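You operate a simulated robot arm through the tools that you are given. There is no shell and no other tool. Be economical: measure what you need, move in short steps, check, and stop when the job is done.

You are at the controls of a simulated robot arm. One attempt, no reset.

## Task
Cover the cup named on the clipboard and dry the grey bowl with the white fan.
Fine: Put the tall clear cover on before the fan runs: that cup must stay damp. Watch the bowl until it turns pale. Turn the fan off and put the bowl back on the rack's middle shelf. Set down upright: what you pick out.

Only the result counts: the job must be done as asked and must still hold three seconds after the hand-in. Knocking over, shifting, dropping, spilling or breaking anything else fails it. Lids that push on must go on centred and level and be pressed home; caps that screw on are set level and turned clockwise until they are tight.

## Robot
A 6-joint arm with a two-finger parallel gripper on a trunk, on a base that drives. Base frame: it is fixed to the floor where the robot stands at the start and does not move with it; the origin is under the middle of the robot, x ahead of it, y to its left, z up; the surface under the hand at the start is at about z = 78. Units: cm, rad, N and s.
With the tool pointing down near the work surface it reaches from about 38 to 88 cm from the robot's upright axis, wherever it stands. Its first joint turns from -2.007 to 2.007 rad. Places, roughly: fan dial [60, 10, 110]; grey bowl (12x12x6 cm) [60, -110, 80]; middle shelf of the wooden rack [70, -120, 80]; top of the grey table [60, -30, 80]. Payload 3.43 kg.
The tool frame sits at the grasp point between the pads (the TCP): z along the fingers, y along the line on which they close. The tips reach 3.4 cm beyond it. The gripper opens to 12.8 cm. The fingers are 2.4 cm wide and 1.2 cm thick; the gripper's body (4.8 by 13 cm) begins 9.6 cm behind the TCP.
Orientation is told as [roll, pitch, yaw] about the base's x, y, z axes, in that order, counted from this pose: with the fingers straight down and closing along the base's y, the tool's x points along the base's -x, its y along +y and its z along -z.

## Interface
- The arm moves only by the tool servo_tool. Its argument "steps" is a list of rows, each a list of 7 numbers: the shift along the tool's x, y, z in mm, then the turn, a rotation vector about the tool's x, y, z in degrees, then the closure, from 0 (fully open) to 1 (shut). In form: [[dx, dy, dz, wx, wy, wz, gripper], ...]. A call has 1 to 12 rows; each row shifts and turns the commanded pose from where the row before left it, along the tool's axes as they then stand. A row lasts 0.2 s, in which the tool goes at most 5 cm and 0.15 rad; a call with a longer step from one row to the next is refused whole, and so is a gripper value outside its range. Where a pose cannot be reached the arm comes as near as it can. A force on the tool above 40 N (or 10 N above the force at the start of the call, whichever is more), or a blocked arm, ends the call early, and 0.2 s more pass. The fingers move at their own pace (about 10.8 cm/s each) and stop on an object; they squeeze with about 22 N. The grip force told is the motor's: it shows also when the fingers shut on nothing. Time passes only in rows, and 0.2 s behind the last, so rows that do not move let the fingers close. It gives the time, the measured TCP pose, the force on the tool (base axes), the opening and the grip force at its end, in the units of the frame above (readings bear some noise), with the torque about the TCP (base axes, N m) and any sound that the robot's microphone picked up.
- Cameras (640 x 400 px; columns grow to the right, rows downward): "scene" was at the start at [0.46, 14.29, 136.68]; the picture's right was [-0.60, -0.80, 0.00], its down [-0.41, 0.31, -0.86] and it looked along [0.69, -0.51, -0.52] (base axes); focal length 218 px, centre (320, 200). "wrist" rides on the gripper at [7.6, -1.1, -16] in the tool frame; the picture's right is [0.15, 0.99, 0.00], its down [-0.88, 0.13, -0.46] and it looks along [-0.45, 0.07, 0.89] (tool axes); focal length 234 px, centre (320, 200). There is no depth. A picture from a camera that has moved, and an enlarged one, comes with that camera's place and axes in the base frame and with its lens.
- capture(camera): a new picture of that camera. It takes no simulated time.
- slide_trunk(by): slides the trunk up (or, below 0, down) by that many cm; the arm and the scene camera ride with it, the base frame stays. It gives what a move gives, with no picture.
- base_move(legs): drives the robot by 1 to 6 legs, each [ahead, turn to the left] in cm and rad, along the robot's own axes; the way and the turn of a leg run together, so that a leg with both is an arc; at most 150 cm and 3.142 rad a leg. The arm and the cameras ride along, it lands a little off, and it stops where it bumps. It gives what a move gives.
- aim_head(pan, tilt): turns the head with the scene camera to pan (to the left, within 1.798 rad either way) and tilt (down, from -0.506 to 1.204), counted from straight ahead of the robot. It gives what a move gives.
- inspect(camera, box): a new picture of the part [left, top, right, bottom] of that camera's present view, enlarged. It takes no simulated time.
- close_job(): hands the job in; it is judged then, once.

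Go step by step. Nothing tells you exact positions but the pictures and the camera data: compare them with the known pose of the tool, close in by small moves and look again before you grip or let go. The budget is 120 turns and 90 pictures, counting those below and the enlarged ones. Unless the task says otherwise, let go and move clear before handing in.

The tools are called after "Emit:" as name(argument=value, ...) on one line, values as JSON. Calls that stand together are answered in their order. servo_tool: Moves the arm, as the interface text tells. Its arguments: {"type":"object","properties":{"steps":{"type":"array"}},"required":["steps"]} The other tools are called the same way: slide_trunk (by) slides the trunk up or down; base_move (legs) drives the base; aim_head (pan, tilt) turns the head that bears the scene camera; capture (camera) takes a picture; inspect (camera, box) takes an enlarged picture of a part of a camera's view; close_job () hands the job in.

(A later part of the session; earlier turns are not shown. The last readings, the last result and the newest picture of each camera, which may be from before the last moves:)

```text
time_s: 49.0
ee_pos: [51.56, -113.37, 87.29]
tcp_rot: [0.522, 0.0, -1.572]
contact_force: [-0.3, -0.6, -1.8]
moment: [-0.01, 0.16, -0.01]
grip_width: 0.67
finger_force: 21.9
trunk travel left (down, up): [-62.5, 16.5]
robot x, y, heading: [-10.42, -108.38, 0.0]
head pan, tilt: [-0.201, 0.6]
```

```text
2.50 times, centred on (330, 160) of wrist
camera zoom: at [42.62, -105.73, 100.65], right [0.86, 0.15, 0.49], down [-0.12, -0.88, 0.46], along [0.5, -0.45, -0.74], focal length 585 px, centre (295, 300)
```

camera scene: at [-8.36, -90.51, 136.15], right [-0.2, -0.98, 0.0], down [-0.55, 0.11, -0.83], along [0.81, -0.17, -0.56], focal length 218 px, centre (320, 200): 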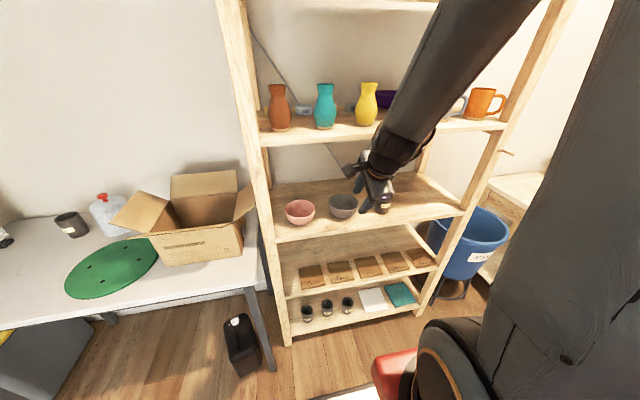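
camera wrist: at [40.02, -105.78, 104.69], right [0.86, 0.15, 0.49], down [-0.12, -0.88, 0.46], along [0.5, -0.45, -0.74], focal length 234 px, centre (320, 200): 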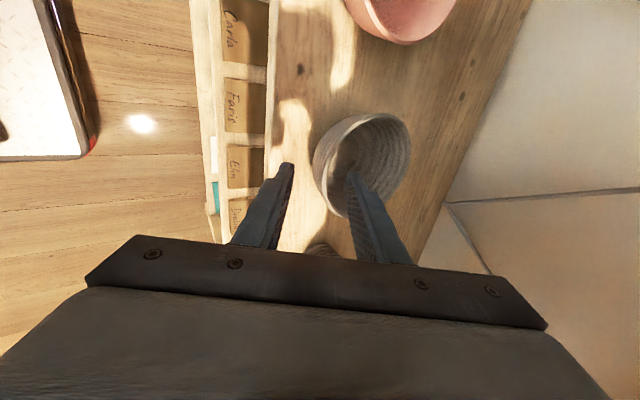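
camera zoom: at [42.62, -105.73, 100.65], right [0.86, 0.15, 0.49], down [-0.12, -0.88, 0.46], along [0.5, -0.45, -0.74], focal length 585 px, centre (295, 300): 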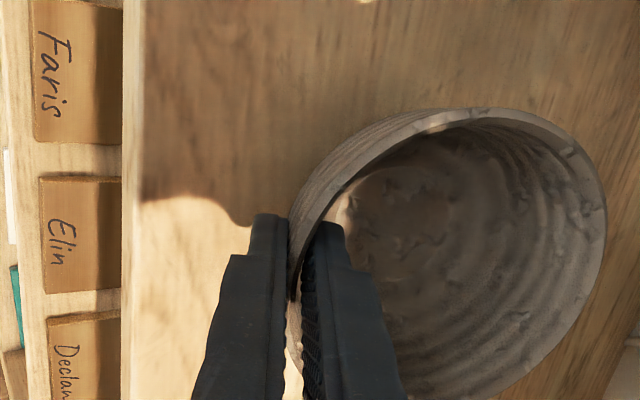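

Emit:
inspect(camera="scene", box=[310, 170, 390, 230])

Emit:
servo_tool(steps=[[0, 5, -9, 0, 0, 0, 1], [0, 5, -9, 0, 0, 0, 1], [0, 0, 0, 0, 0, 0, 1]])

Emit:
inspect(camera="scene", box=[310, 170, 390, 230])

```text
6.67 times, centred on (350, 200) of scene
camera zoom: at [-8.36, -90.51, 136.15], right [-0.2, -0.98, 0.0], down [-0.55, 0.11, -0.83], along [0.81, -0.17, -0.56], focal length 1453 px, centre (120, 200)
```

zoom: 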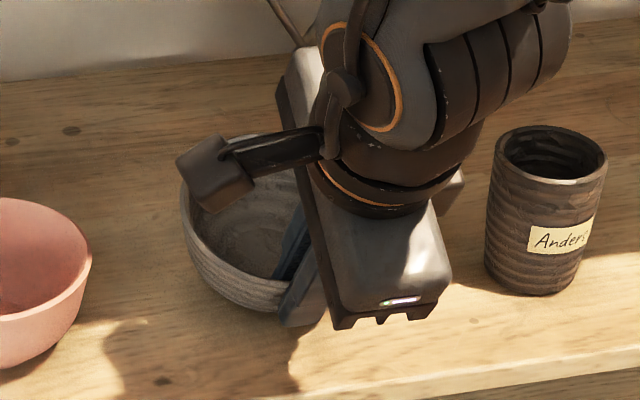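

```text
time_s: 49.8
ee_pos: [51.69, -113.29, 89.32]
tcp_rot: [0.525, -0.001, -1.572]
contact_force: [0.4, 0.2, -2.2]
moment: [0.01, 0.16, 0.05]
grip_width: 0.67
finger_force: 21.8
trunk travel left (down, up): [-62.5, 16.5]
robot x, y, heading: [-10.51, -108.36, -0.0]
head pan, tilt: [-0.201, 0.6]
```

```text
6.67 times, centred on (350, 200) of scene
camera zoom: at [-8.36, -90.51, 136.15], right [-0.2, -0.98, 0.0], down [-0.55, 0.11, -0.82], along [0.81, -0.17, -0.57], focal length 1453 px, centre (120, 200)
```

zoom: 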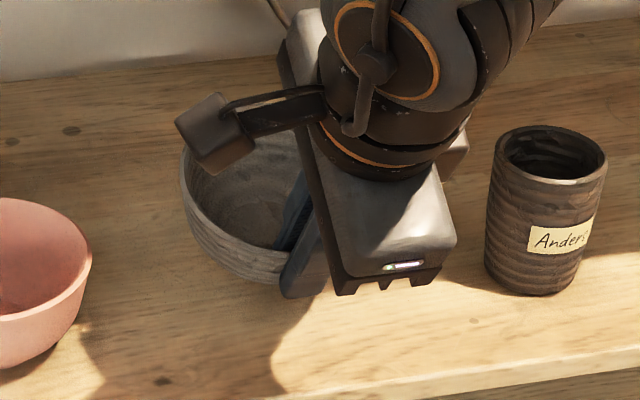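

The bowl is held by its wall and off the shelf (about 2.2 N), a bit tilted. I'll raise slightly, back the base out of the rack, and look.

Emit:
servo_tool(steps=[[0, 10, -17, 0, 0, 0, 1], [0, 10, -17, 0, 0, 0, 1], [0, 0, 0, 0, 0, 0, 1]])

Emit:
base_move(legs=[[-30, 0]])

Emit:
capture(camera="scene")

Emit:
capture(camera="wrist")

```text
time_s: 50.6
ee_pos: [51.8, -113.18, 92.54]
tcp_rot: [0.525, 0.002, -1.568]
contact_force: [0.4, -0.1, -3.0]
moment: [-0.01, 0.19, 0.02]
grip_width: 0.67
finger_force: 22.6
out of reach, approached as far as the arm can: row 2
trunk travel left (down, up): [-62.5, 16.5]
robot x, y, heading: [-10.13, -108.42, 0.004]
head pan, tilt: [-0.201, 0.6]
```

```text
time_s: 52.7
ee_pos: [21.02, -112.92, 92.43]
tcp_rot: [0.525, 0.001, -1.568]
contact_force: [0.3, 0.4, -1.8]
moment: [-0.01, 0.18, 0.04]
grip_width: 0.67
finger_force: 22.0
trunk travel left (down, up): [-62.5, 16.5]
robot x, y, heading: [-41.11, -108.34, 0.004]
head pan, tilt: [-0.201, 0.6]
```

```text
47 pictures are left
camera scene: at [-39.01, -90.53, 136.15], right [-0.2, -0.98, 0.0], down [-0.55, 0.11, -0.83], along [0.81, -0.16, -0.57], focal length 218 px, centre (320, 200)
```

scene: 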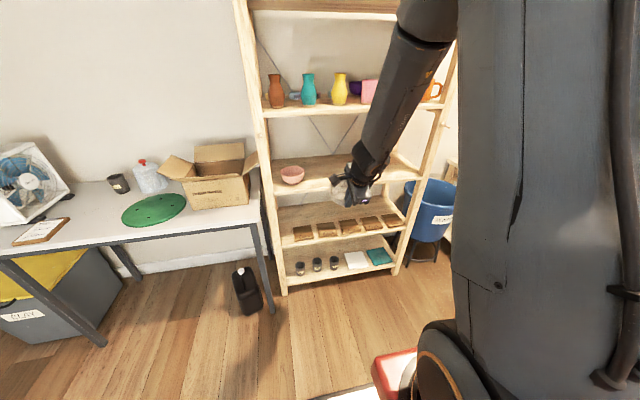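

```text
46 pictures are left
camera wrist: at [12.03, -105.52, 105.89], right [0.86, 0.15, 0.5], down [-0.11, -0.88, 0.46], along [0.51, -0.45, -0.74], focal length 234 px, centre (320, 200)
```

wrist: 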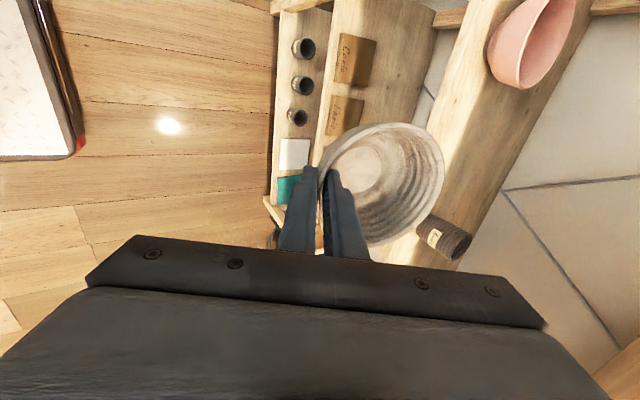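

Bowl is out; I estimate its far side is about 17° high. I'll tilt the tool back by that and check level.

Emit:
servo_tool(steps=[[0, 0, 0, 5.7, 0, 0, 1], [0, 0, 0, 5.7, 0, 0, 1], [0, 0, 0, 5.6, 0, 0, 1], [0, 0, 0, 0, 0, 0, 1]])

Emit:
inspect(camera="wrist", box=[240, 80, 480, 230])

Emit:
inspect(camera="scene", box=[300, 130, 420, 220])

```text
time_s: 53.7
ee_pos: [21.21, -112.54, 92.64]
tcp_rot: [0.289, 0.022, -1.558]
contact_force: [-0.3, -0.1, -2.5]
moment: [0.02, 0.13, -0.02]
grip_width: 0.68
finger_force: 21.3
out of reach, approached as far as the arm can: row 1
trunk travel left (down, up): [-62.5, 16.5]
robot x, y, heading: [-41.1, -108.45, 0.008]
head pan, tilt: [-0.201, 0.6]
```

```text
2.67 times, centred on (360, 155) of wrist
camera zoom: at [15.45, -105.3, 107.83], right [0.95, 0.15, 0.29], down [0.01, -0.89, 0.46], along [0.32, -0.43, -0.84], focal length 624 px, centre (213, 320)
```

zoom: 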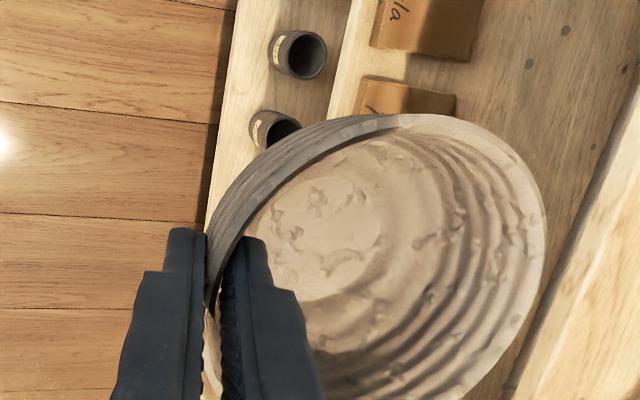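

```text
4.44 times, centred on (360, 175) of scene
camera zoom: at [-39.02, -90.53, 136.15], right [-0.2, -0.98, 0.0], down [-0.55, 0.11, -0.83], along [0.81, -0.16, -0.56], focal length 969 px, centre (142, 311)
```

zoom: 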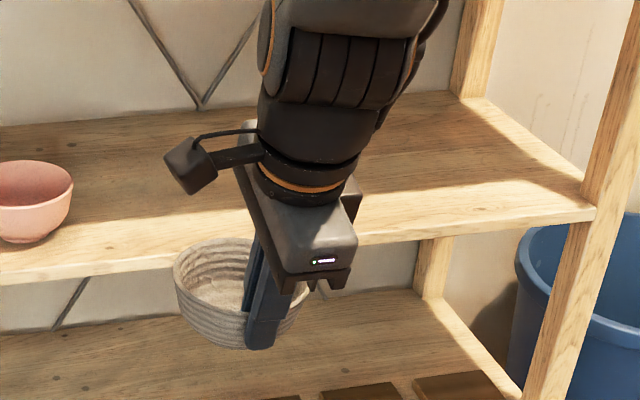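

Bowl is now roughly level. I'll raise it with the trunk, then drive back in front of the grey table, keeping the arm pose.

Emit:
slide_trunk(by=7)

Emit:
base_move(legs=[[0, 1.571], [104, 0], [0, -1.571]])

Emit:
capture(camera="scene")

Emit:
capture(camera="wrist")

```text
time_s: 54.8
ee_pos: [21.28, -112.47, 99.62]
tcp_rot: [0.291, 0.022, -1.555]
contact_force: [0.1, 0.5, -2.6]
moment: [-0.01, 0.12, -0.01]
grip_width: 0.71
finger_force: 22.1
trunk travel left (down, up): [-69.5, 9.5]
robot x, y, heading: [-40.89, -108.43, -0.002]
head pan, tilt: [-0.201, 0.6]
```

```text
time_s: 67.8
ee_pos: [20.34, -8.48, 99.63]
tcp_rot: [0.291, 0.021, -1.551]
contact_force: [-0.2, -0.8, -1.9]
moment: [-0.05, 0.13, 0.01]
grip_width: 0.64
finger_force: 21.6
trunk travel left (down, up): [-69.5, 9.5]
robot x, y, heading: [-41.84, -4.49, 0.009]
head pan, tilt: [-0.201, 0.6]
```

```text
43 pictures are left
camera scene: at [-41.96, 13.22, 143.15], right [-0.19, -0.98, 0.0], down [-0.55, 0.11, -0.83], along [0.81, -0.16, -0.56], focal length 218 px, centre (320, 200)
```

scene: 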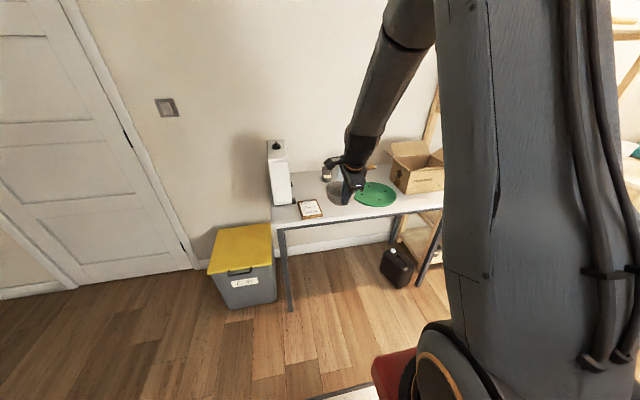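

```text
42 pictures are left
camera wrist: at [14.54, -1.25, 114.83], right [0.94, 0.16, 0.29], down [0.01, -0.89, 0.46], along [0.33, -0.43, -0.84], focal length 234 px, centre (320, 200)
```

wrist: 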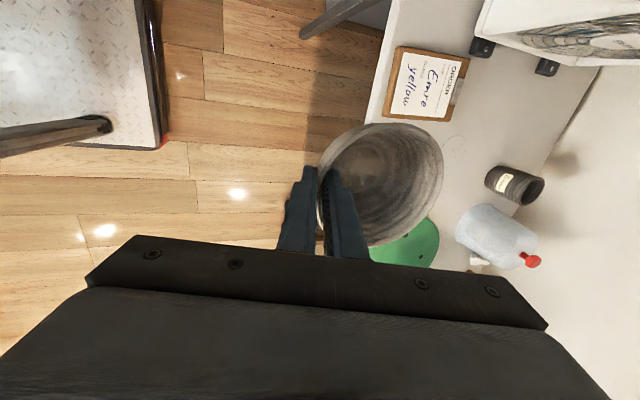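

The ring mark on the table is at about (55.7,-7.6), in front of the fan. I'll drive ahead 29 cm to bring the bowl above it.

Emit:
base_move(legs=[[29.5, 0]])

Emit:
aim_head(pan=-0.2, tilt=0.75)

Emit:
capture(camera="scene")

Emit:
capture(camera="wrist")

```text
time_s: 69.8
ee_pos: [50.04, -8.46, 99.54]
tcp_rot: [0.291, 0.02, -1.552]
contact_force: [0.2, 0.3, -2.6]
moment: [-0.01, 0.13, 0.01]
grip_width: 0.65
finger_force: 22.3
trunk travel left (down, up): [-69.5, 9.5]
robot x, y, heading: [-12.08, -4.79, 0.003]
head pan, tilt: [-0.201, 0.6]
```

```text
time_s: 70.5
ee_pos: [50.12, -8.44, 99.6]
tcp_rot: [0.291, 0.022, -1.552]
contact_force: [-0.6, 0.7, -2.2]
moment: [0.03, 0.16, 0.0]
grip_width: 0.67
finger_force: 21.8
trunk travel left (down, up): [-69.5, 9.5]
robot x, y, heading: [-11.82, -4.56, 0.006]
head pan, tilt: [-0.201, 0.75]
```

```text
41 pictures are left
camera scene: at [-12.69, 13.49, 141.87], right [-0.2, -0.98, 0.0], down [-0.67, 0.13, -0.73], along [0.72, -0.14, -0.68], focal length 218 px, centre (320, 200)
```

scene: 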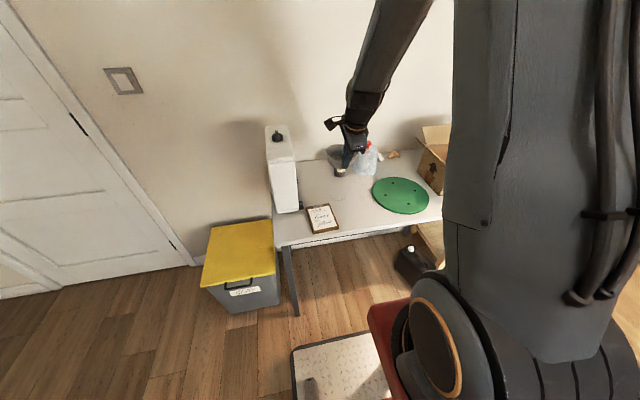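

```text
40 pictures are left
camera wrist: at [44.3, -1.27, 114.82], right [0.95, 0.16, 0.29], down [0.01, -0.89, 0.46], along [0.33, -0.43, -0.84], focal length 234 px, centre (320, 200)
```

wrist: 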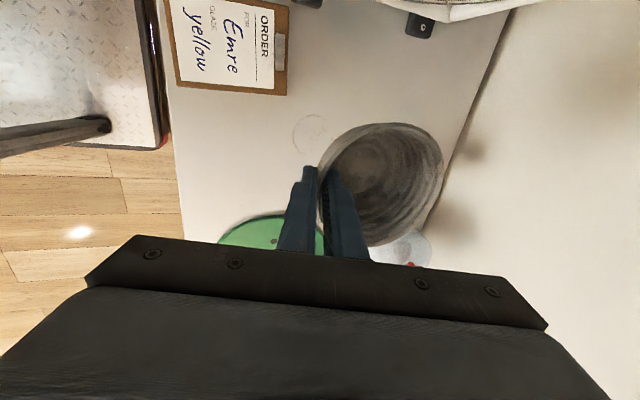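

The bowl is centred above the ring. I'll lower with the trunk, then finish with the arm.

Emit:
slide_trunk(by=-12)

Emit:
inspect(camera="scene", box=[260, 80, 440, 230])

```text
time_s: 72.0
ee_pos: [50.02, -8.39, 87.64]
tcp_rot: [0.293, 0.02, -1.552]
contact_force: [0.0, -0.4, -2.2]
moment: [-0.01, 0.13, 0.01]
grip_width: 0.64
finger_force: 21.7
trunk travel left (down, up): [-57.5, 21.5]
robot x, y, heading: [-11.74, -4.74, -0.002]
head pan, tilt: [-0.201, 0.75]
```

```text
2.67 times, centred on (350, 155) of scene
camera zoom: at [-9.35, 13.5, 129.87], right [-0.2, -0.98, 0.0], down [-0.67, 0.13, -0.73], along [0.72, -0.14, -0.68], focal length 581 px, centre (240, 320)
```

zoom: 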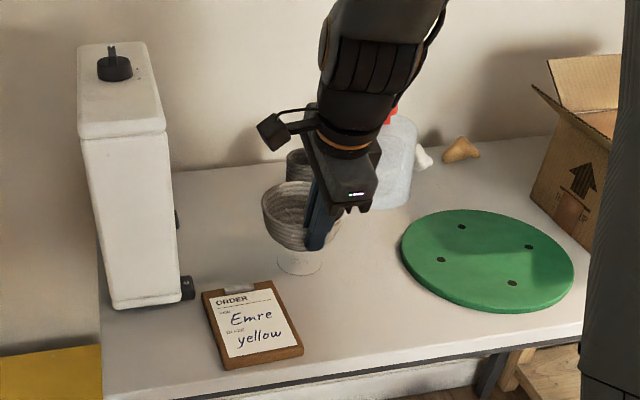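

Emit:
servo_tool(steps=[[0, -1.1, 3.8, 0, 0, 0, 1], [0, -1.1, 3.8, 0, 0, 0, 1], [0, -1.1, 3.8, 0, 0, 0, 1], [0, -0.6, 1.9, 0, 0, 0, 1], [0, 0, 0, 0, 0, 0, 1]])

Emit:
inspect(camera="scene", box=[300, 120, 380, 190])

```text
time_s: 73.2
ee_pos: [50.08, -8.5, 86.29]
tcp_rot: [0.292, 0.021, -1.554]
contact_force: [0.1, 0.1, -2.3]
moment: [-0.01, 0.14, -0.01]
grip_width: 0.66
finger_force: 21.8
trunk travel left (down, up): [-57.5, 21.5]
robot x, y, heading: [-12.5, -4.51, 0.003]
head pan, tilt: [-0.201, 0.75]
```

```text
5.71 times, centred on (340, 155) of scene
camera zoom: at [-9.35, 13.5, 129.86], right [-0.2, -0.98, 0.0], down [-0.67, 0.13, -0.73], along [0.72, -0.14, -0.68], focal length 1246 px, centre (206, 457)
```

zoom: 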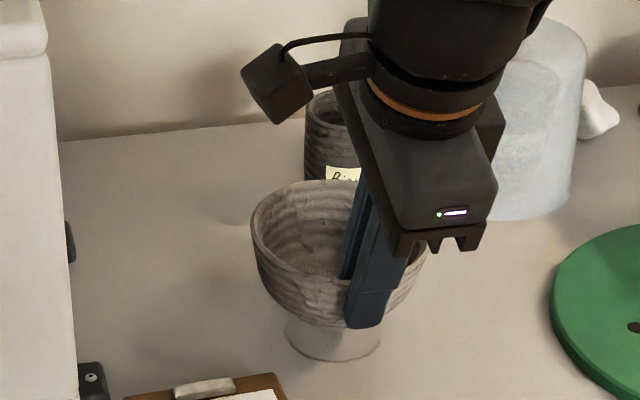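

Emit:
servo_tool(steps=[[0, -0.6, 1.9, 0, 0, 0, 1], [0, -0.6, 1.9, 0, 0, 0, 1], [0, -0.6, 1.9, 0, 0, 0, 1], [0, -0.6, 1.9, 0, 0, 0, 1], [0, 0, 0, 0, 0, 0, 1]])

Emit:
inspect(camera="scene", box=[300, 120, 380, 190])

```text
time_s: 74.4
ee_pos: [50.1, -8.38, 85.48]
tcp_rot: [0.292, 0.02, -1.553]
contact_force: [-0.1, 0.0, -2.7]
moment: [0.0, 0.15, 0.03]
grip_width: 0.66
finger_force: 21.9
trunk travel left (down, up): [-57.5, 21.5]
robot x, y, heading: [-12.13, -4.27, 0.008]
head pan, tilt: [-0.201, 0.75]
```

```text
5.71 times, centred on (340, 155) of scene
camera zoom: at [-9.35, 13.5, 129.86], right [-0.2, -0.98, 0.0], down [-0.67, 0.13, -0.73], along [0.72, -0.14, -0.68], focal length 1246 px, centre (206, 457)
```

zoom: 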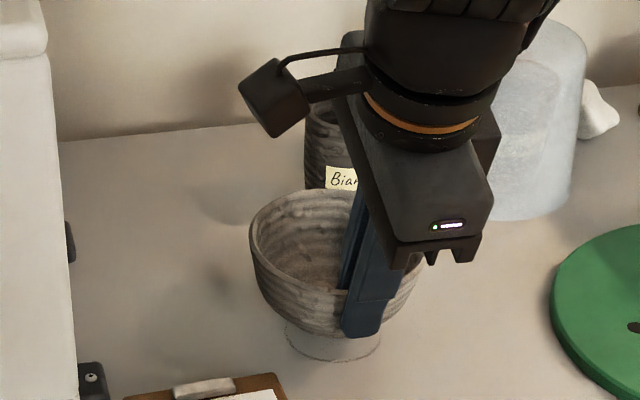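

Emit:
servo_tool(steps=[[0, -0.6, 1.9, 0, 0, 0, 1], [0, -0.6, 1.9, 0, 0, 0, 1], [0, -0.6, 1.9, 0, 0, 0, 1], [0, 0, 0, 0, 0, 0, 1]])

Emit:
servo_tool(steps=[[0, -0.6, 1.9, 0, 0, 0, 1], [0, 0, 0, 0, 0, 0, 1]])

Emit:
servo_tool(steps=[[0, -0.6, 1.9, 0, 0, 0, 1], [0, 0, 0, 0, 0, 0, 1]])

Emit:
inspect(camera="scene", box=[300, 120, 380, 190])

```text
time_s: 75.4
ee_pos: [50.12, -8.38, 84.77]
tcp_rot: [0.291, 0.022, -1.552]
contact_force: [0.3, -0.9, -1.9]
moment: [0.0, 0.14, -0.01]
grip_width: 0.66
finger_force: 21.8
trunk travel left (down, up): [-57.5, 21.5]
robot x, y, heading: [-11.8, -4.57, 0.006]
head pan, tilt: [-0.201, 0.75]
```

```text
time_s: 76.0
ee_pos: [50.06, -8.41, 84.74]
tcp_rot: [0.292, 0.021, -1.553]
contact_force: [-0.4, 1.0, -1.9]
moment: [0.01, 0.13, 0.0]
grip_width: 0.65
finger_force: 21.8
trunk travel left (down, up): [-57.5, 21.5]
robot x, y, heading: [-11.86, -4.8, 0.003]
head pan, tilt: [-0.201, 0.75]
```

```text
time_s: 76.6
ee_pos: [50.11, -8.34, 84.54]
tcp_rot: [0.29, 0.021, -1.552]
contact_force: [-0.6, -0.9, -3.0]
moment: [-0.04, 0.15, 0.0]
grip_width: 0.69
finger_force: 21.7
trunk travel left (down, up): [-57.5, 21.5]
robot x, y, heading: [-11.65, -4.52, 0.003]
head pan, tilt: [-0.201, 0.75]
```

```text
5.71 times, centred on (340, 155) of scene
camera zoom: at [-9.35, 13.5, 129.86], right [-0.2, -0.98, 0.0], down [-0.67, 0.13, -0.73], along [0.72, -0.14, -0.68], focal length 1246 px, centre (206, 457)
```

zoom: 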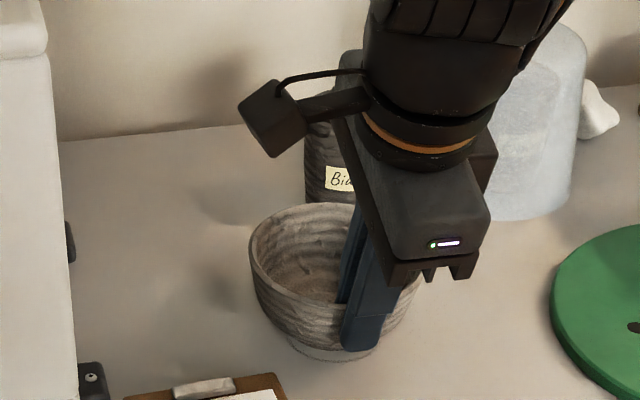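

Emit:
servo_tool(steps=[[0, -0.6, 1.9, 0, 0, 0, 1], [0, -0.3, 1, 0, 0, 0, 1], [0, 0, 0, 0, 0, 0, 1]])

Emit:
servo_tool(steps=[[0, -0.6, 1.9, 0, 0, 0, 1], [0, 0, 0, 0, 0, 0, 1]])

Emit:
servo_tool(steps=[[0, -0.5, 1.4, 0, 0, 0, 1], [0, 0, 0, 0, 0, 0, 1]])

Emit:
inspect(camera="scene", box=[300, 120, 380, 190])

```text
time_s: 77.4
ee_pos: [50.13, -8.36, 84.15]
tcp_rot: [0.291, 0.022, -1.555]
contact_force: [0.2, 0.3, -1.9]
moment: [-0.01, 0.14, -0.03]
grip_width: 0.66
finger_force: 21.7
trunk travel left (down, up): [-57.5, 21.5]
robot x, y, heading: [-12.19, -4.72, 0.002]
head pan, tilt: [-0.201, 0.75]
```

```text
time_s: 78.0
ee_pos: [50.07, -8.34, 84.01]
tcp_rot: [0.291, 0.022, -1.555]
contact_force: [-1.4, -0.5, 1.5]
moment: [-0.12, 0.02, -0.03]
grip_width: 0.67
finger_force: 22.3
trunk travel left (down, up): [-57.5, 21.5]
robot x, y, heading: [-12.35, -4.66, 0.004]
head pan, tilt: [-0.201, 0.75]
```

```text
time_s: 78.6
ee_pos: [50.02, -8.36, 84.06]
tcp_rot: [0.292, 0.021, -1.552]
contact_force: [-5.2, -2.0, 17.6]
moment: [-0.37, -0.18, -0.1]
grip_width: 0.67
finger_force: 21.9
trunk travel left (down, up): [-57.5, 21.5]
robot x, y, heading: [-12.4, -4.68, -0.002]
head pan, tilt: [-0.201, 0.75]
```

```text
5.71 times, centred on (340, 155) of scene
camera zoom: at [-9.44, 13.5, 129.88], right [-0.2, -0.98, 0.0], down [-0.67, 0.13, -0.73], along [0.72, -0.14, -0.68], focal length 1246 px, centre (206, 457)
```

zoom: 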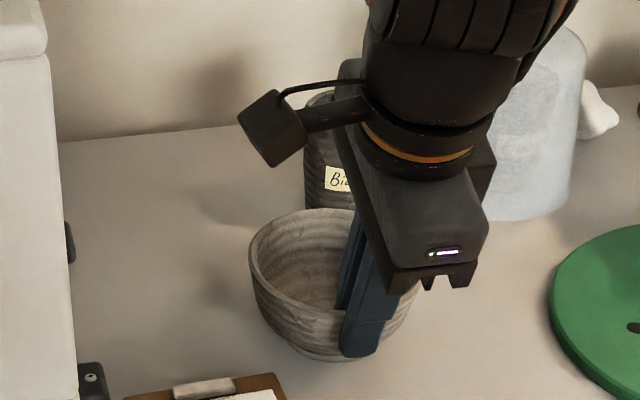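

The bowl touched down at TCP z about 84.1. I'll ease off the press, open gently, and retract along the tool axis.

Emit:
servo_tool(steps=[[0, 0.5, -1.4, 0, 0, 0, 1], [0, 0, 0, 0, 0, 0, 0.9], [0, 0, 0, 0, 0, 0, 0.85], [0, 0, 0, 0, 0, 0, 0.78], [0, 0, 0, 0, 0, 0, 0.78]])

Emit:
capture(camera="wrist")

```text
time_s: 79.8
ee_pos: [50.04, -8.37, 84.07]
tcp_rot: [0.291, 0.023, -1.553]
contact_force: [-0.3, 1.4, 0.6]
moment: [0.01, -0.03, 0.0]
grip_width: 2.81
finger_force: 0.0
trunk travel left (down, up): [-57.5, 21.5]
robot x, y, heading: [-12.12, -4.54, 0.008]
head pan, tilt: [-0.201, 0.75]
```

```text
34 pictures are left
camera wrist: at [44.27, -1.21, 99.18], right [0.95, 0.16, 0.29], down [0.01, -0.89, 0.46], along [0.33, -0.43, -0.84], focal length 234 px, centre (320, 200)
```

wrist: 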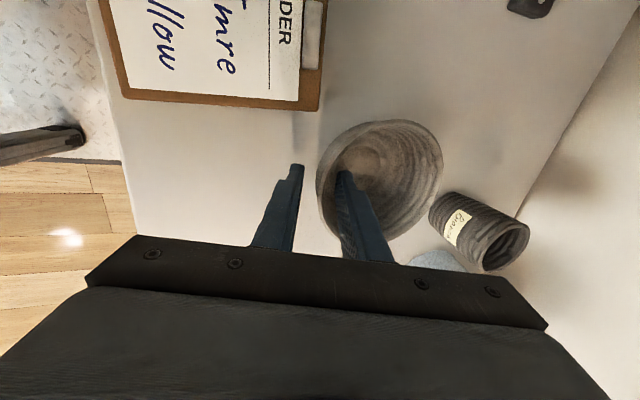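

Emit:
servo_tool(steps=[[0, 0, -15, 0, 0, 0, 0.75], [0, 0, -20, 0, 0, 0, 0.75], [0, 0, -25, 0, 0, 0, 0.75], [0, 0, 0, 0, 0, 0, 0.75]])

Emit:
slide_trunk(by=20)

Emit:
capture(camera="scene")

```text
time_s: 80.8
ee_pos: [48.22, -8.58, 89.69]
tcp_rot: [0.289, 0.02, -1.552]
contact_force: [0.5, -0.3, -0.3]
moment: [0.01, 0.01, -0.01]
grip_width: 3.18
finger_force: 0.0
trunk travel left (down, up): [-57.5, 21.5]
robot x, y, heading: [-12.34, -4.93, 0.006]
head pan, tilt: [-0.201, 0.75]
```

```text
time_s: 83.0
ee_pos: [48.28, -8.65, 109.69]
tcp_rot: [0.291, 0.021, -1.553]
contact_force: [-0.3, 0.2, -0.2]
moment: [0.0, -0.01, 0.02]
grip_width: 3.18
finger_force: 0.1
trunk travel left (down, up): [-77.5, 1.5]
robot x, y, heading: [-12.01, -4.18, 0.005]
head pan, tilt: [-0.201, 0.75]
```

```text
33 pictures are left
camera scene: at [-14.92, 13.48, 149.86], right [-0.2, -0.98, 0.0], down [-0.67, 0.13, -0.73], along [0.72, -0.14, -0.68], focal length 218 px, centre (320, 200)
```

scene: 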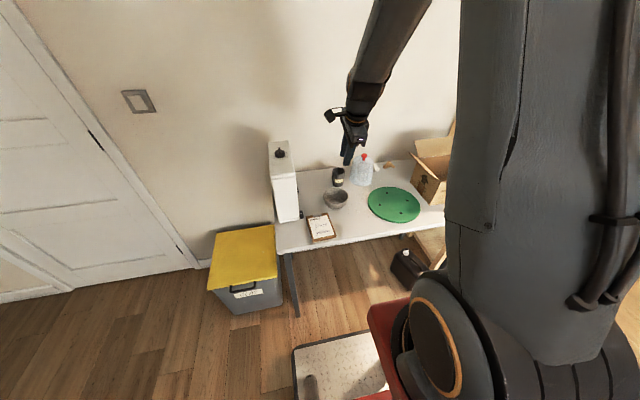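

The bowl stands upright on the ring. Now I'll level the tool and yaw it to match the dial's ridge (about yaw -0.3), then move above the dial near (60.3, 14.3, 105).

Emit:
servo_tool(steps=[[0, 0, -40, 8, 0, 0, 0.75], [0, 0, -20, 8.5, 0, 0, 0.75], [0, 0, 0, 0, 0, -8, 0.6], [0, 0, 0, 0, 0, -8, 0.6], [0, 0, 0, 0, 0, -8, 0.6], [0, 0, 0, 0, 0, -8, 0.6], [0, 0, 0, 0, 0, -8, 0.6], [0, 0, 0, 0, 0, -8, 0.6], [0, 0, 0, 0, 0, -8, 0.6], [0, 0, 0, 0, 0, -8, 0.6], [0, 0, 0, 0, 0, -7.5, 0.6], [0, 0, 0, 0, 0, 0, 0.6]])

```text
time_s: 85.6
ee_pos: [46.84, -8.68, 115.53]
tcp_rot: [0.022, 0.003, -0.304]
contact_force: [0.4, 0.5, -0.6]
moment: [0.0, 0.05, 0.02]
grip_width: 5.12
finger_force: 0.0
trunk travel left (down, up): [-77.5, 1.5]
robot x, y, heading: [-12.36, -4.33, 0.009]
head pan, tilt: [-0.201, 0.75]
```

Emit:
servo_tool(steps=[[-10, 43, -2, 1.2, -0.4, 0, 0.6], [-10, 43, 0, 0, 0, 0, 0.6], [-10, 43, 0, 0, 0, 0, 0.6], [-10, 43, 0, 0, 0, 0, 0.6], [-10, 43, 0, 0, 0, 0, 0.6], [-10, 44, 0, 0, 0, 0, 0.6], [0, 0, 0, 0, 0, 0, 0.6]])

Emit:
inspect(camera="wrist", box=[220, 80, 420, 240])

Emit:
inspect(camera="scene", box=[230, 100, 380, 230])

```text
time_s: 87.2
ee_pos: [60.51, 14.46, 115.8]
tcp_rot: [0.0, -0.002, -0.306]
contact_force: [-0.2, 0.1, 0.0]
moment: [0.01, -0.02, -0.01]
grip_width: 5.11
finger_force: 0.0
trunk travel left (down, up): [-77.5, 1.5]
robot x, y, heading: [-12.18, -4.73, 0.006]
head pan, tilt: [-0.201, 0.75]
```

```text
2.50 times, centred on (320, 160) of wrist
camera zoom: at [52.86, 15.71, 131.77], right [0.16, 0.99, 0.0], down [0.88, -0.14, 0.46], along [0.45, -0.07, -0.89], focal length 585 px, centre (320, 300)
```

zoom: 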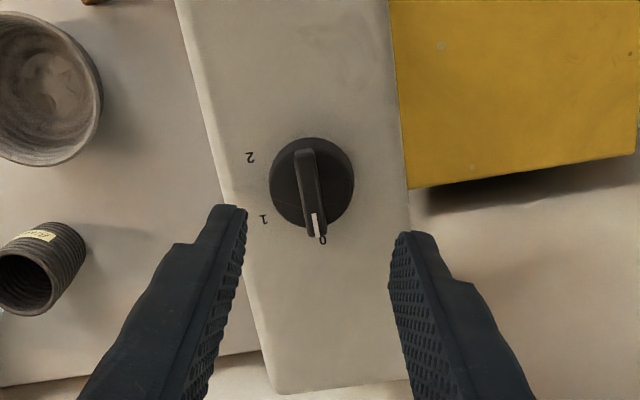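

```text
3.08 times, centred on (305, 165) of scene
camera zoom: at [-14.91, 13.51, 149.86], right [-0.2, -0.98, 0.0], down [-0.67, 0.13, -0.73], along [0.72, -0.14, -0.68], focal length 671 px, centre (366, 308)
```

zoom: 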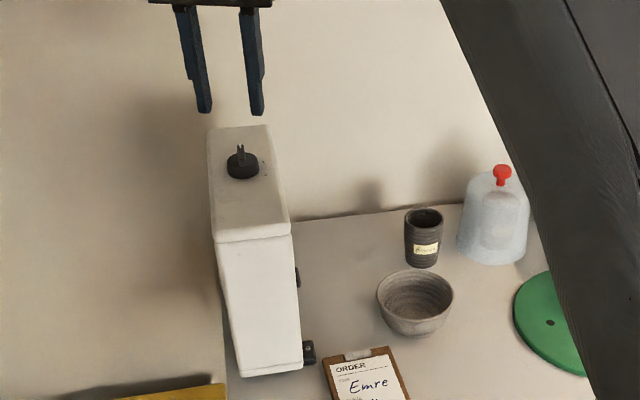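

The ridge points along +x (at 0), centre about (60, 14.25), top near z 108. Set 1 lies about 57° clockwise. I'll yaw the tool to 0 and lower over it.

Emit:
servo_tool(steps=[[0, 0, 0, 0, 0, -6, 0.7], [0, 0, 0, 0, 0, -6, 0.75], [0, 0, 0, 0, 0, -5.5, 0.75], [5, -2, 15, 0, 0, 0, 0.75], [0, 0, 12, 0, 0, 0, 0.75], [0, 0, 0, 0, 0, 0, 0.75]])

Emit:
inspect(camera="wrist", box=[260, 100, 380, 200])

Emit:
inspect(camera="scene", box=[250, 110, 310, 160])

```text
time_s: 88.6
ee_pos: [60.0, 13.99, 113.15]
tcp_rot: [-0.002, -0.003, -0.001]
contact_force: [-0.1, 0.4, 0.6]
moment: [0.01, 0.0, 0.0]
grip_width: 3.22
finger_force: 0.1
trunk travel left (down, up): [-77.5, 1.5]
robot x, y, heading: [-12.25, -4.71, 0.003]
head pan, tilt: [-0.201, 0.75]
```

```text
4.00 times, centred on (320, 150) of wrist
camera zoom: at [52.34, 12.95, 129.1], right [-0.15, 0.99, 0.0], down [0.88, 0.13, 0.46], along [0.45, 0.07, -0.89], focal length 937 px, centre (320, 400)
```

zoom: 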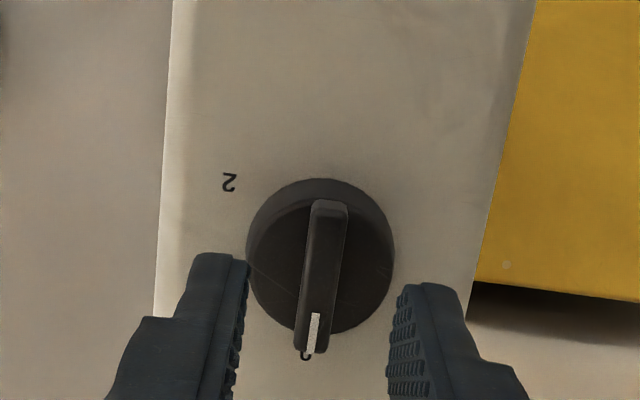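

```text
8.00 times, centred on (280, 135) of scene
camera zoom: at [-14.92, 13.49, 149.86], right [-0.2, -0.98, 0.0], down [-0.67, 0.13, -0.73], along [0.72, -0.14, -0.68], focal length 1744 px, centre (640, 720)
```

zoom: 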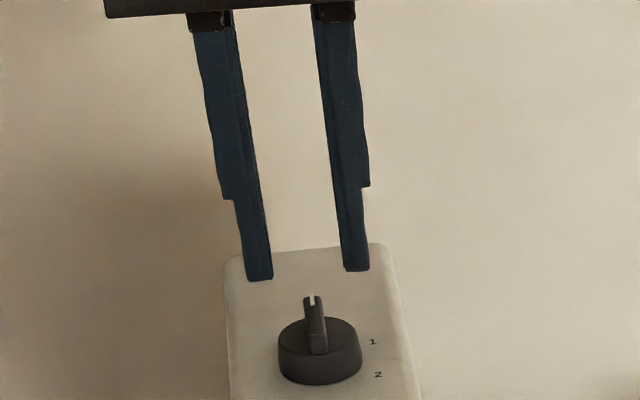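

Aligned. Lowering to the ridge and gripping.

Emit:
servo_tool(steps=[[0, 1, 15, 0, 0, 0, 0.75], [0, 0, 12, 0, 0, 0, 0.75], [0, 0, 8, 0, 0, 0, 0.75], [0, 0, 0, 0, 0, 0, 0.85], [0, 0, 0, 0, 0, 0, 0.9], [0, 0, 0, 0, 0, 0, 1], [0, 0, 0, 0, 0, 0, 1]])

Emit:
inspect(camera="scene", box=[250, 110, 310, 160])

```text
time_s: 90.2
ee_pos: [59.99, 13.99, 109.59]
tcp_rot: [-0.002, -0.004, 0.001]
contact_force: [0.0, 1.3, -1.8]
moment: [0.07, -0.61, -0.01]
grip_width: 0.87
finger_force: 42.3
trunk travel left (down, up): [-77.5, 1.5]
robot x, y, heading: [-12.45, -4.73, 0.002]
head pan, tilt: [-0.201, 0.75]
```

```text
8.00 times, centred on (280, 135) of scene
camera zoom: at [-14.92, 13.5, 149.86], right [-0.2, -0.98, 0.0], down [-0.67, 0.13, -0.73], along [0.72, -0.14, -0.68], focal length 1744 px, centre (640, 720)
```

zoom: 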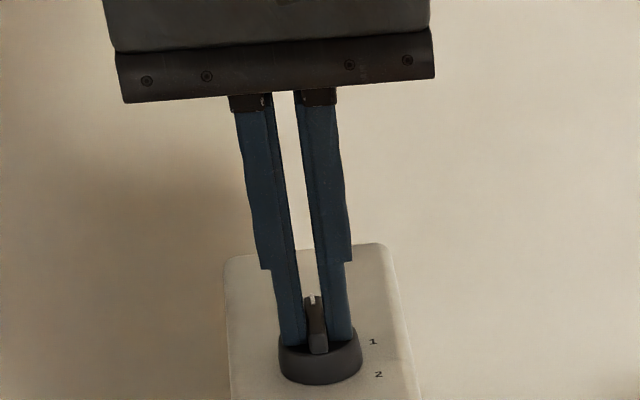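

Ridge gripped. Turning clockwise toward 1.

Emit:
servo_tool(steps=[[0, 0, 0, 0, 0, 7, 1], [0, 0, 0, 0, 0, 7, 1], [0, 0, 0, 0, 0, 7, 1], [0, 0, 0, 0, 0, 7, 1], [0, 0, 0, 0, 0, 7, 1], [0, 0, 0, 0, 0, 7, 1], [0, 0, 0, 0, 0, 7, 1], [0, 0, 0, 0, 0, 7, 1], [0, 0, 0, 0, 0, 0, 1]])

Emit:
inspect(camera="scene", box=[250, 110, 310, 160])

```text
time_s: 92.2
ee_pos: [60.15, 14.47, 109.49]
tcp_rot: [0.005, -0.002, -0.978]
contact_force: [22.3, 28.7, -5.0]
moment: [0.08, -0.93, 0.13]
grip_width: 0.87
finger_force: 43.3
trunk travel left (down, up): [-77.5, 1.5]
robot x, y, heading: [-11.86, -4.12, 0.005]
head pan, tilt: [-0.201, 0.75]
```

```text
8.00 times, centred on (280, 135) of scene
camera zoom: at [-14.79, 13.7, 149.84], right [-0.19, -0.98, 0.0], down [-0.67, 0.13, -0.73], along [0.72, -0.14, -0.68], focal length 1744 px, centre (640, 720)
```

zoom: 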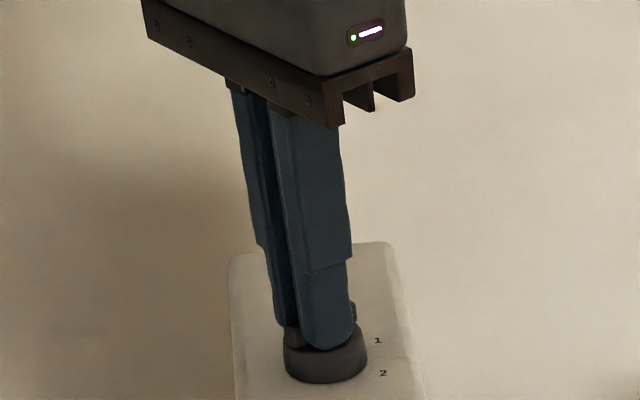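

Emit:
servo_tool(steps=[[0, 0, 0, 0, 0, 0, 0.85], [0, 0, 0, 0, 0, 0, 0.75], [0, 0, -15, 0, 0, 0, 0.75], [0, 0, -30, 0, 0, 0, 0.75], [0, 0, 0, 0, 0, 0, 0.75]])

Emit:
inspect(camera="scene", box=[250, 110, 370, 230])

Emit:
capture(camera="wrist")

```text
time_s: 93.4
ee_pos: [59.89, 14.21, 114.12]
tcp_rot: [0.0, -0.001, -0.978]
contact_force: [-0.4, 0.1, 0.9]
moment: [0.0, -0.02, 0.01]
grip_width: 3.17
finger_force: 0.0
trunk travel left (down, up): [-77.5, 1.5]
robot x, y, heading: [-11.65, -4.32, 0.003]
head pan, tilt: [-0.201, 0.75]
```

```text
3.33 times, centred on (310, 170) of scene
camera zoom: at [-14.93, 13.5, 149.86], right [-0.2, -0.98, 0.0], down [-0.67, 0.13, -0.73], along [0.72, -0.14, -0.68], focal length 727 px, centre (353, 300)
```

zoom: 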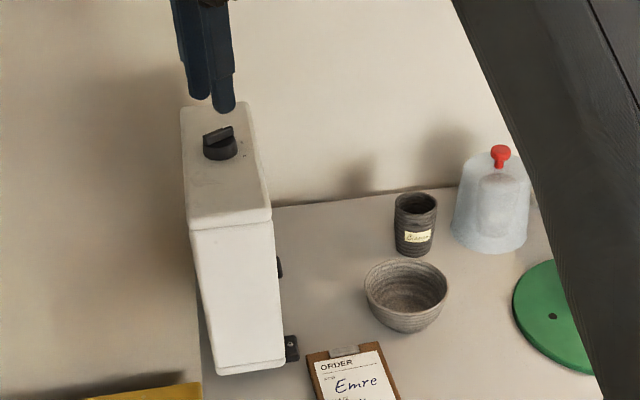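

```text
25 pictures are left
camera wrist: at [54.7, 19.86, 130.17], right [0.74, 0.67, 0.0], down [0.6, -0.66, 0.46], along [0.31, -0.34, -0.89], focal length 234 px, centre (320, 200)
```

wrist: 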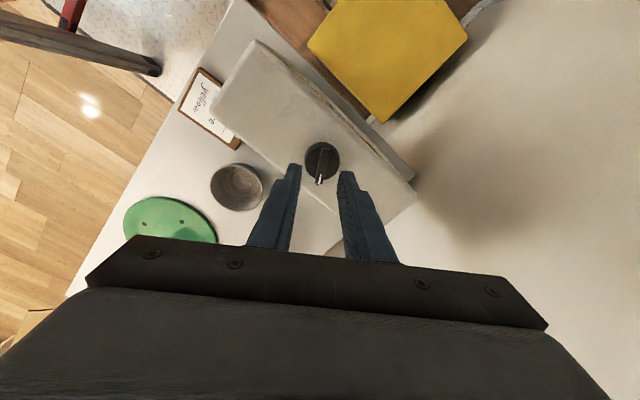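

Emit:
inspect(camera="wrist", box=[270, 110, 370, 210])

Emit:
servo_tool(steps=[[0, 0, 0, 0, 0, 0, 0.75], [0, 0, 0, 0, 0, 0, 0.75], [0, 0, 0, 0, 0, 0, 0.75], [0, 0, 0, 0, 0, 0, 0.75], [0, 0, 0, 0, 0, 0, 0.75], [0, 0, 0, 0, 0, 0, 0.75], [0, 0, 0, 0, 0, 0, 0.75], [0, 0, 0, 0, 0, 0, 0.75], [0, 0, 0, 0, 0, 0, 0.75], [0, 0, 0, 0, 0, 0, 0.75], [0, 0, 0, 0, 0, 0, 0.75], [0, 0, 0, 0, 0, 0, 0.75]])

```text
4.00 times, centred on (320, 160) of wrist
camera zoom: at [54.7, 19.86, 130.17], right [0.74, 0.67, 0.0], down [0.6, -0.66, 0.46], along [0.31, -0.34, -0.89], focal length 937 px, centre (320, 360)
```

zoom: 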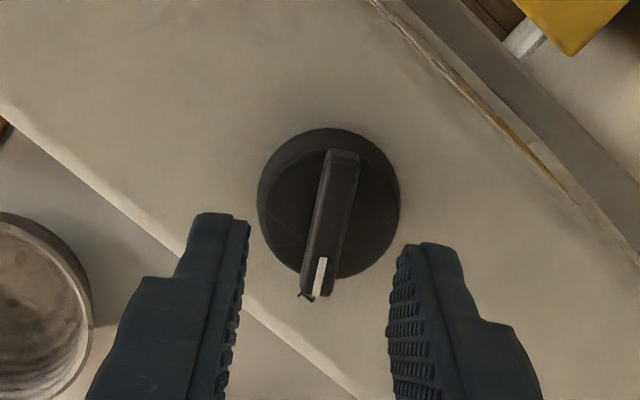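

```text
time_s: 96.0
ee_pos: [59.86, 14.27, 114.2]
tcp_rot: [0.003, 0.001, -0.979]
contact_force: [0.0, -0.8, -0.5]
moment: [0.03, -0.01, 0.05]
grip_width: 3.17
finger_force: 0.1
trunk travel left (down, up): [-77.5, 1.5]
robot x, y, heading: [-11.91, -4.75, -0.0]
head pan, tilt: [-0.201, 0.75]
```

The pointer is at 1. I'll let time run and compare the bowl's shade.

Emit:
servo_tool(steps=[[0, 0, -10, 0, 0, 0, 0.75], [0, 0, -10, 0, 0, 0, 0.75], [0, 0, 0, 0, 0, 0, 0.75], [0, 0, 0, 0, 0, 0, 0.75], [0, 0, 0, 0, 0, 0, 0.75], [0, 0, 0, 0, 0, 0, 0.75], [0, 0, 0, 0, 0, 0, 0.75], [0, 0, 0, 0, 0, 0, 0.75], [0, 0, 0, 0, 0, 0, 0.75], [0, 0, 0, 0, 0, 0, 0.75], [0, 0, 0, 0, 0, 0, 0.75], [0, 0, 0, 0, 0, 0, 0.75]])

Emit:
servo_tool(steps=[[0, 0, 0, 0, 0, 0, 0.75], [0, 0, 0, 0, 0, 0, 0.75], [0, 0, 0, 0, 0, 0, 0.75], [0, 0, 0, 0, 0, 0, 0.75], [0, 0, 0, 0, 0, 0, 0.75], [0, 0, 0, 0, 0, 0, 0.75], [0, 0, 0, 0, 0, 0, 0.75], [0, 0, 0, 0, 0, 0, 0.75], [0, 0, 0, 0, 0, 0, 0.75], [0, 0, 0, 0, 0, 0, 0.75], [0, 0, 0, 0, 0, 0, 0.75], [0, 0, 0, 0, 0, 0, 0.75]])

Emit:
inspect(camera="scene", box=[250, 110, 370, 230])

```text
time_s: 98.6
ee_pos: [59.93, 14.23, 116.14]
tcp_rot: [0.002, -0.001, -0.976]
contact_force: [0.5, -0.1, -0.4]
moment: [-0.03, -0.01, 0.02]
grip_width: 3.17
finger_force: 0.0
trunk travel left (down, up): [-77.5, 1.5]
robot x, y, heading: [-11.78, -4.46, 0.001]
head pan, tilt: [-0.201, 0.75]
```

```text
time_s: 101.2
ee_pos: [59.84, 14.15, 116.17]
tcp_rot: [0.001, -0.002, -0.978]
contact_force: [1.3, -0.3, -0.4]
moment: [-0.03, 0.02, 0.0]
grip_width: 3.22
finger_force: 0.0
trunk travel left (down, up): [-77.5, 1.5]
robot x, y, heading: [-11.94, -4.26, 0.002]
head pan, tilt: [-0.201, 0.75]
```

```text
3.33 times, centred on (310, 170) of scene
camera zoom: at [-14.92, 13.51, 149.86], right [-0.2, -0.98, 0.0], down [-0.67, 0.13, -0.73], along [0.72, -0.14, -0.68], focal length 727 px, centre (353, 300)
```

zoom: 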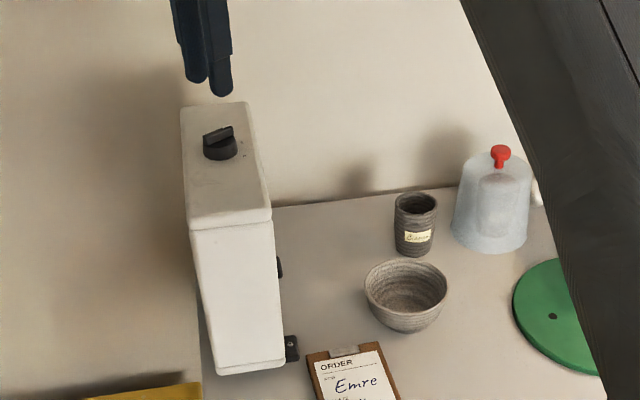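

Perhaps a slight change. I'll keep waiting.

Emit:
servo_tool(steps=[[0, 0, 0, 0, 0, 0, 0.75], [0, 0, 0, 0, 0, 0, 0.75], [0, 0, 0, 0, 0, 0, 0.75], [0, 0, 0, 0, 0, 0, 0.75], [0, 0, 0, 0, 0, 0, 0.75], [0, 0, 0, 0, 0, 0, 0.75], [0, 0, 0, 0, 0, 0, 0.75], [0, 0, 0, 0, 0, 0, 0.75], [0, 0, 0, 0, 0, 0, 0.75], [0, 0, 0, 0, 0, 0, 0.75], [0, 0, 0, 0, 0, 0, 0.75], [0, 0, 0, 0, 0, 0, 0.75]])

Emit:
servo_tool(steps=[[0, 0, 0, 0, 0, 0, 0.75], [0, 0, 0, 0, 0, 0, 0.75], [0, 0, 0, 0, 0, 0, 0.75], [0, 0, 0, 0, 0, 0, 0.75], [0, 0, 0, 0, 0, 0, 0.75], [0, 0, 0, 0, 0, 0, 0.75], [0, 0, 0, 0, 0, 0, 0.75], [0, 0, 0, 0, 0, 0, 0.75], [0, 0, 0, 0, 0, 0, 0.75], [0, 0, 0, 0, 0, 0, 0.75], [0, 0, 0, 0, 0, 0, 0.75], [0, 0, 0, 0, 0, 0, 0.75]])

Emit:
servo_tool(steps=[[0, 0, 0, 0, 0, 0, 0.75], [0, 0, 0, 0, 0, 0, 0.75], [0, 0, 0, 0, 0, 0, 0.75], [0, 0, 0, 0, 0, 0, 0.75], [0, 0, 0, 0, 0, 0, 0.75], [0, 0, 0, 0, 0, 0, 0.75], [0, 0, 0, 0, 0, 0, 0.75], [0, 0, 0, 0, 0, 0, 0.75], [0, 0, 0, 0, 0, 0, 0.75], [0, 0, 0, 0, 0, 0, 0.75], [0, 0, 0, 0, 0, 0, 0.75], [0, 0, 0, 0, 0, 0, 0.75]])

Emit:
inspect(camera="scene", box=[250, 110, 370, 230])

```text
time_s: 103.8
ee_pos: [60.0, 14.2, 116.22]
tcp_rot: [0.001, -0.001, -0.977]
contact_force: [-0.2, -0.2, -0.8]
moment: [0.0, -0.01, 0.03]
grip_width: 3.2
finger_force: 0.0
trunk travel left (down, up): [-77.5, 1.5]
robot x, y, heading: [-11.94, -4.56, 0.006]
head pan, tilt: [-0.201, 0.75]
```

```text
time_s: 106.4
ee_pos: [59.92, 14.17, 116.11]
tcp_rot: [0.001, -0.002, -0.976]
contact_force: [-0.1, -0.3, 0.3]
moment: [0.0, 0.0, 0.0]
grip_width: 3.22
finger_force: 0.0
trunk travel left (down, up): [-77.5, 1.5]
robot x, y, heading: [-11.96, -4.5, 0.001]
head pan, tilt: [-0.201, 0.75]
```

```text
time_s: 109.0
ee_pos: [59.88, 14.2, 116.13]
tcp_rot: [0.002, -0.001, -0.977]
contact_force: [0.7, -0.3, 0.2]
moment: [0.01, 0.03, -0.01]
grip_width: 3.2
finger_force: 0.0
trunk travel left (down, up): [-77.5, 1.5]
robot x, y, heading: [-11.91, -4.41, 0.0]
head pan, tilt: [-0.201, 0.75]
```

```text
3.33 times, centred on (310, 170) of scene
camera zoom: at [-14.92, 13.51, 149.86], right [-0.2, -0.98, 0.0], down [-0.67, 0.13, -0.73], along [0.72, -0.14, -0.68], focal length 727 px, centre (353, 300)
```

zoom: 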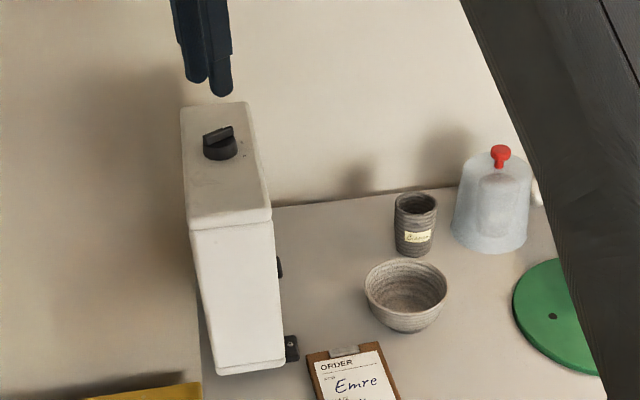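

The bowl is getting paler, so the fan works. Waiting on.

Emit:
servo_tool(steps=[[0, 0, 0, 0, 0, 0, 0.75], [0, 0, 0, 0, 0, 0, 0.75], [0, 0, 0, 0, 0, 0, 0.75], [0, 0, 0, 0, 0, 0, 0.75], [0, 0, 0, 0, 0, 0, 0.75], [0, 0, 0, 0, 0, 0, 0.75], [0, 0, 0, 0, 0, 0, 0.75], [0, 0, 0, 0, 0, 0, 0.75], [0, 0, 0, 0, 0, 0, 0.75], [0, 0, 0, 0, 0, 0, 0.75], [0, 0, 0, 0, 0, 0, 0.75], [0, 0, 0, 0, 0, 0, 0.75]])

Emit:
servo_tool(steps=[[0, 0, 0, 0, 0, 0, 0.75], [0, 0, 0, 0, 0, 0, 0.75], [0, 0, 0, 0, 0, 0, 0.75], [0, 0, 0, 0, 0, 0, 0.75], [0, 0, 0, 0, 0, 0, 0.75], [0, 0, 0, 0, 0, 0, 0.75], [0, 0, 0, 0, 0, 0, 0.75], [0, 0, 0, 0, 0, 0, 0.75], [0, 0, 0, 0, 0, 0, 0.75], [0, 0, 0, 0, 0, 0, 0.75], [0, 0, 0, 0, 0, 0, 0.75], [0, 0, 0, 0, 0, 0, 0.75]])

Emit:
servo_tool(steps=[[0, 0, 0, 0, 0, 0, 0.75], [0, 0, 0, 0, 0, 0, 0.75], [0, 0, 0, 0, 0, 0, 0.75], [0, 0, 0, 0, 0, 0, 0.75], [0, 0, 0, 0, 0, 0, 0.75], [0, 0, 0, 0, 0, 0, 0.75], [0, 0, 0, 0, 0, 0, 0.75], [0, 0, 0, 0, 0, 0, 0.75], [0, 0, 0, 0, 0, 0, 0.75], [0, 0, 0, 0, 0, 0, 0.75], [0, 0, 0, 0, 0, 0, 0.75], [0, 0, 0, 0, 0, 0, 0.75]])

Emit:
servo_tool(steps=[[0, 0, 0, 0, 0, 0, 0.75], [0, 0, 0, 0, 0, 0, 0.75], [0, 0, 0, 0, 0, 0, 0.75], [0, 0, 0, 0, 0, 0, 0.75], [0, 0, 0, 0, 0, 0, 0.75], [0, 0, 0, 0, 0, 0, 0.75], [0, 0, 0, 0, 0, 0, 0.75], [0, 0, 0, 0, 0, 0, 0.75], [0, 0, 0, 0, 0, 0, 0.75], [0, 0, 0, 0, 0, 0, 0.75], [0, 0, 0, 0, 0, 0, 0.75], [0, 0, 0, 0, 0, 0, 0.75]])

Emit:
inspect(camera="scene", box=[250, 110, 370, 230])

```text
time_s: 111.6
ee_pos: [59.96, 14.25, 116.09]
tcp_rot: [0.003, -0.002, -0.978]
contact_force: [0.1, -0.4, 0.2]
moment: [0.02, 0.04, -0.04]
grip_width: 3.19
finger_force: 0.1
trunk travel left (down, up): [-77.5, 1.5]
robot x, y, heading: [-12.1, -4.58, 0.005]
head pan, tilt: [-0.201, 0.75]
```

```text
time_s: 114.2
ee_pos: [59.88, 14.24, 116.21]
tcp_rot: [0.001, -0.001, -0.979]
contact_force: [0.3, -0.2, -0.4]
moment: [-0.01, -0.02, 0.0]
grip_width: 3.2
finger_force: 0.1
trunk travel left (down, up): [-77.5, 1.5]
robot x, y, heading: [-12.01, -4.39, 0.0]
head pan, tilt: [-0.201, 0.75]
```

```text
time_s: 116.8
ee_pos: [59.9, 14.19, 116.16]
tcp_rot: [0.002, -0.002, -0.978]
contact_force: [-0.1, 0.9, 0.3]
moment: [0.02, 0.01, -0.02]
grip_width: 3.18
finger_force: 0.0
trunk travel left (down, up): [-77.5, 1.5]
robot x, y, heading: [-12.22, -4.6, 0.001]
head pan, tilt: [-0.201, 0.75]
```

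```text
time_s: 119.4
ee_pos: [59.96, 14.12, 116.14]
tcp_rot: [0.002, -0.002, -0.978]
contact_force: [-0.3, -0.2, -0.9]
moment: [0.0, -0.04, 0.01]
grip_width: 3.2
finger_force: 0.0
trunk travel left (down, up): [-77.5, 1.5]
robot x, y, heading: [-12.22, -4.41, -0.002]
head pan, tilt: [-0.201, 0.75]
```

```text
3.33 times, centred on (310, 170) of scene
camera zoom: at [-14.92, 13.51, 149.86], right [-0.2, -0.98, 0.0], down [-0.67, 0.13, -0.73], along [0.72, -0.14, -0.68], focal length 727 px, centre (353, 300)
```

zoom: 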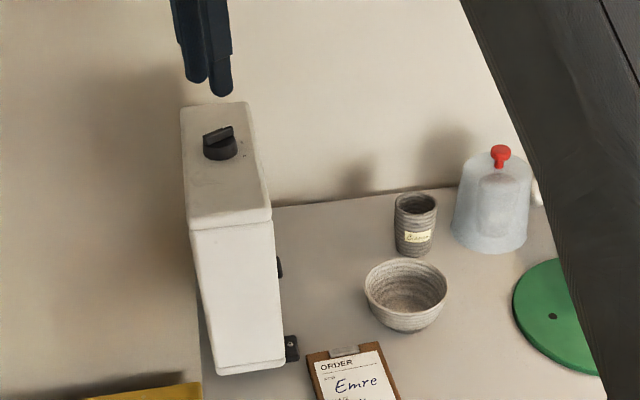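

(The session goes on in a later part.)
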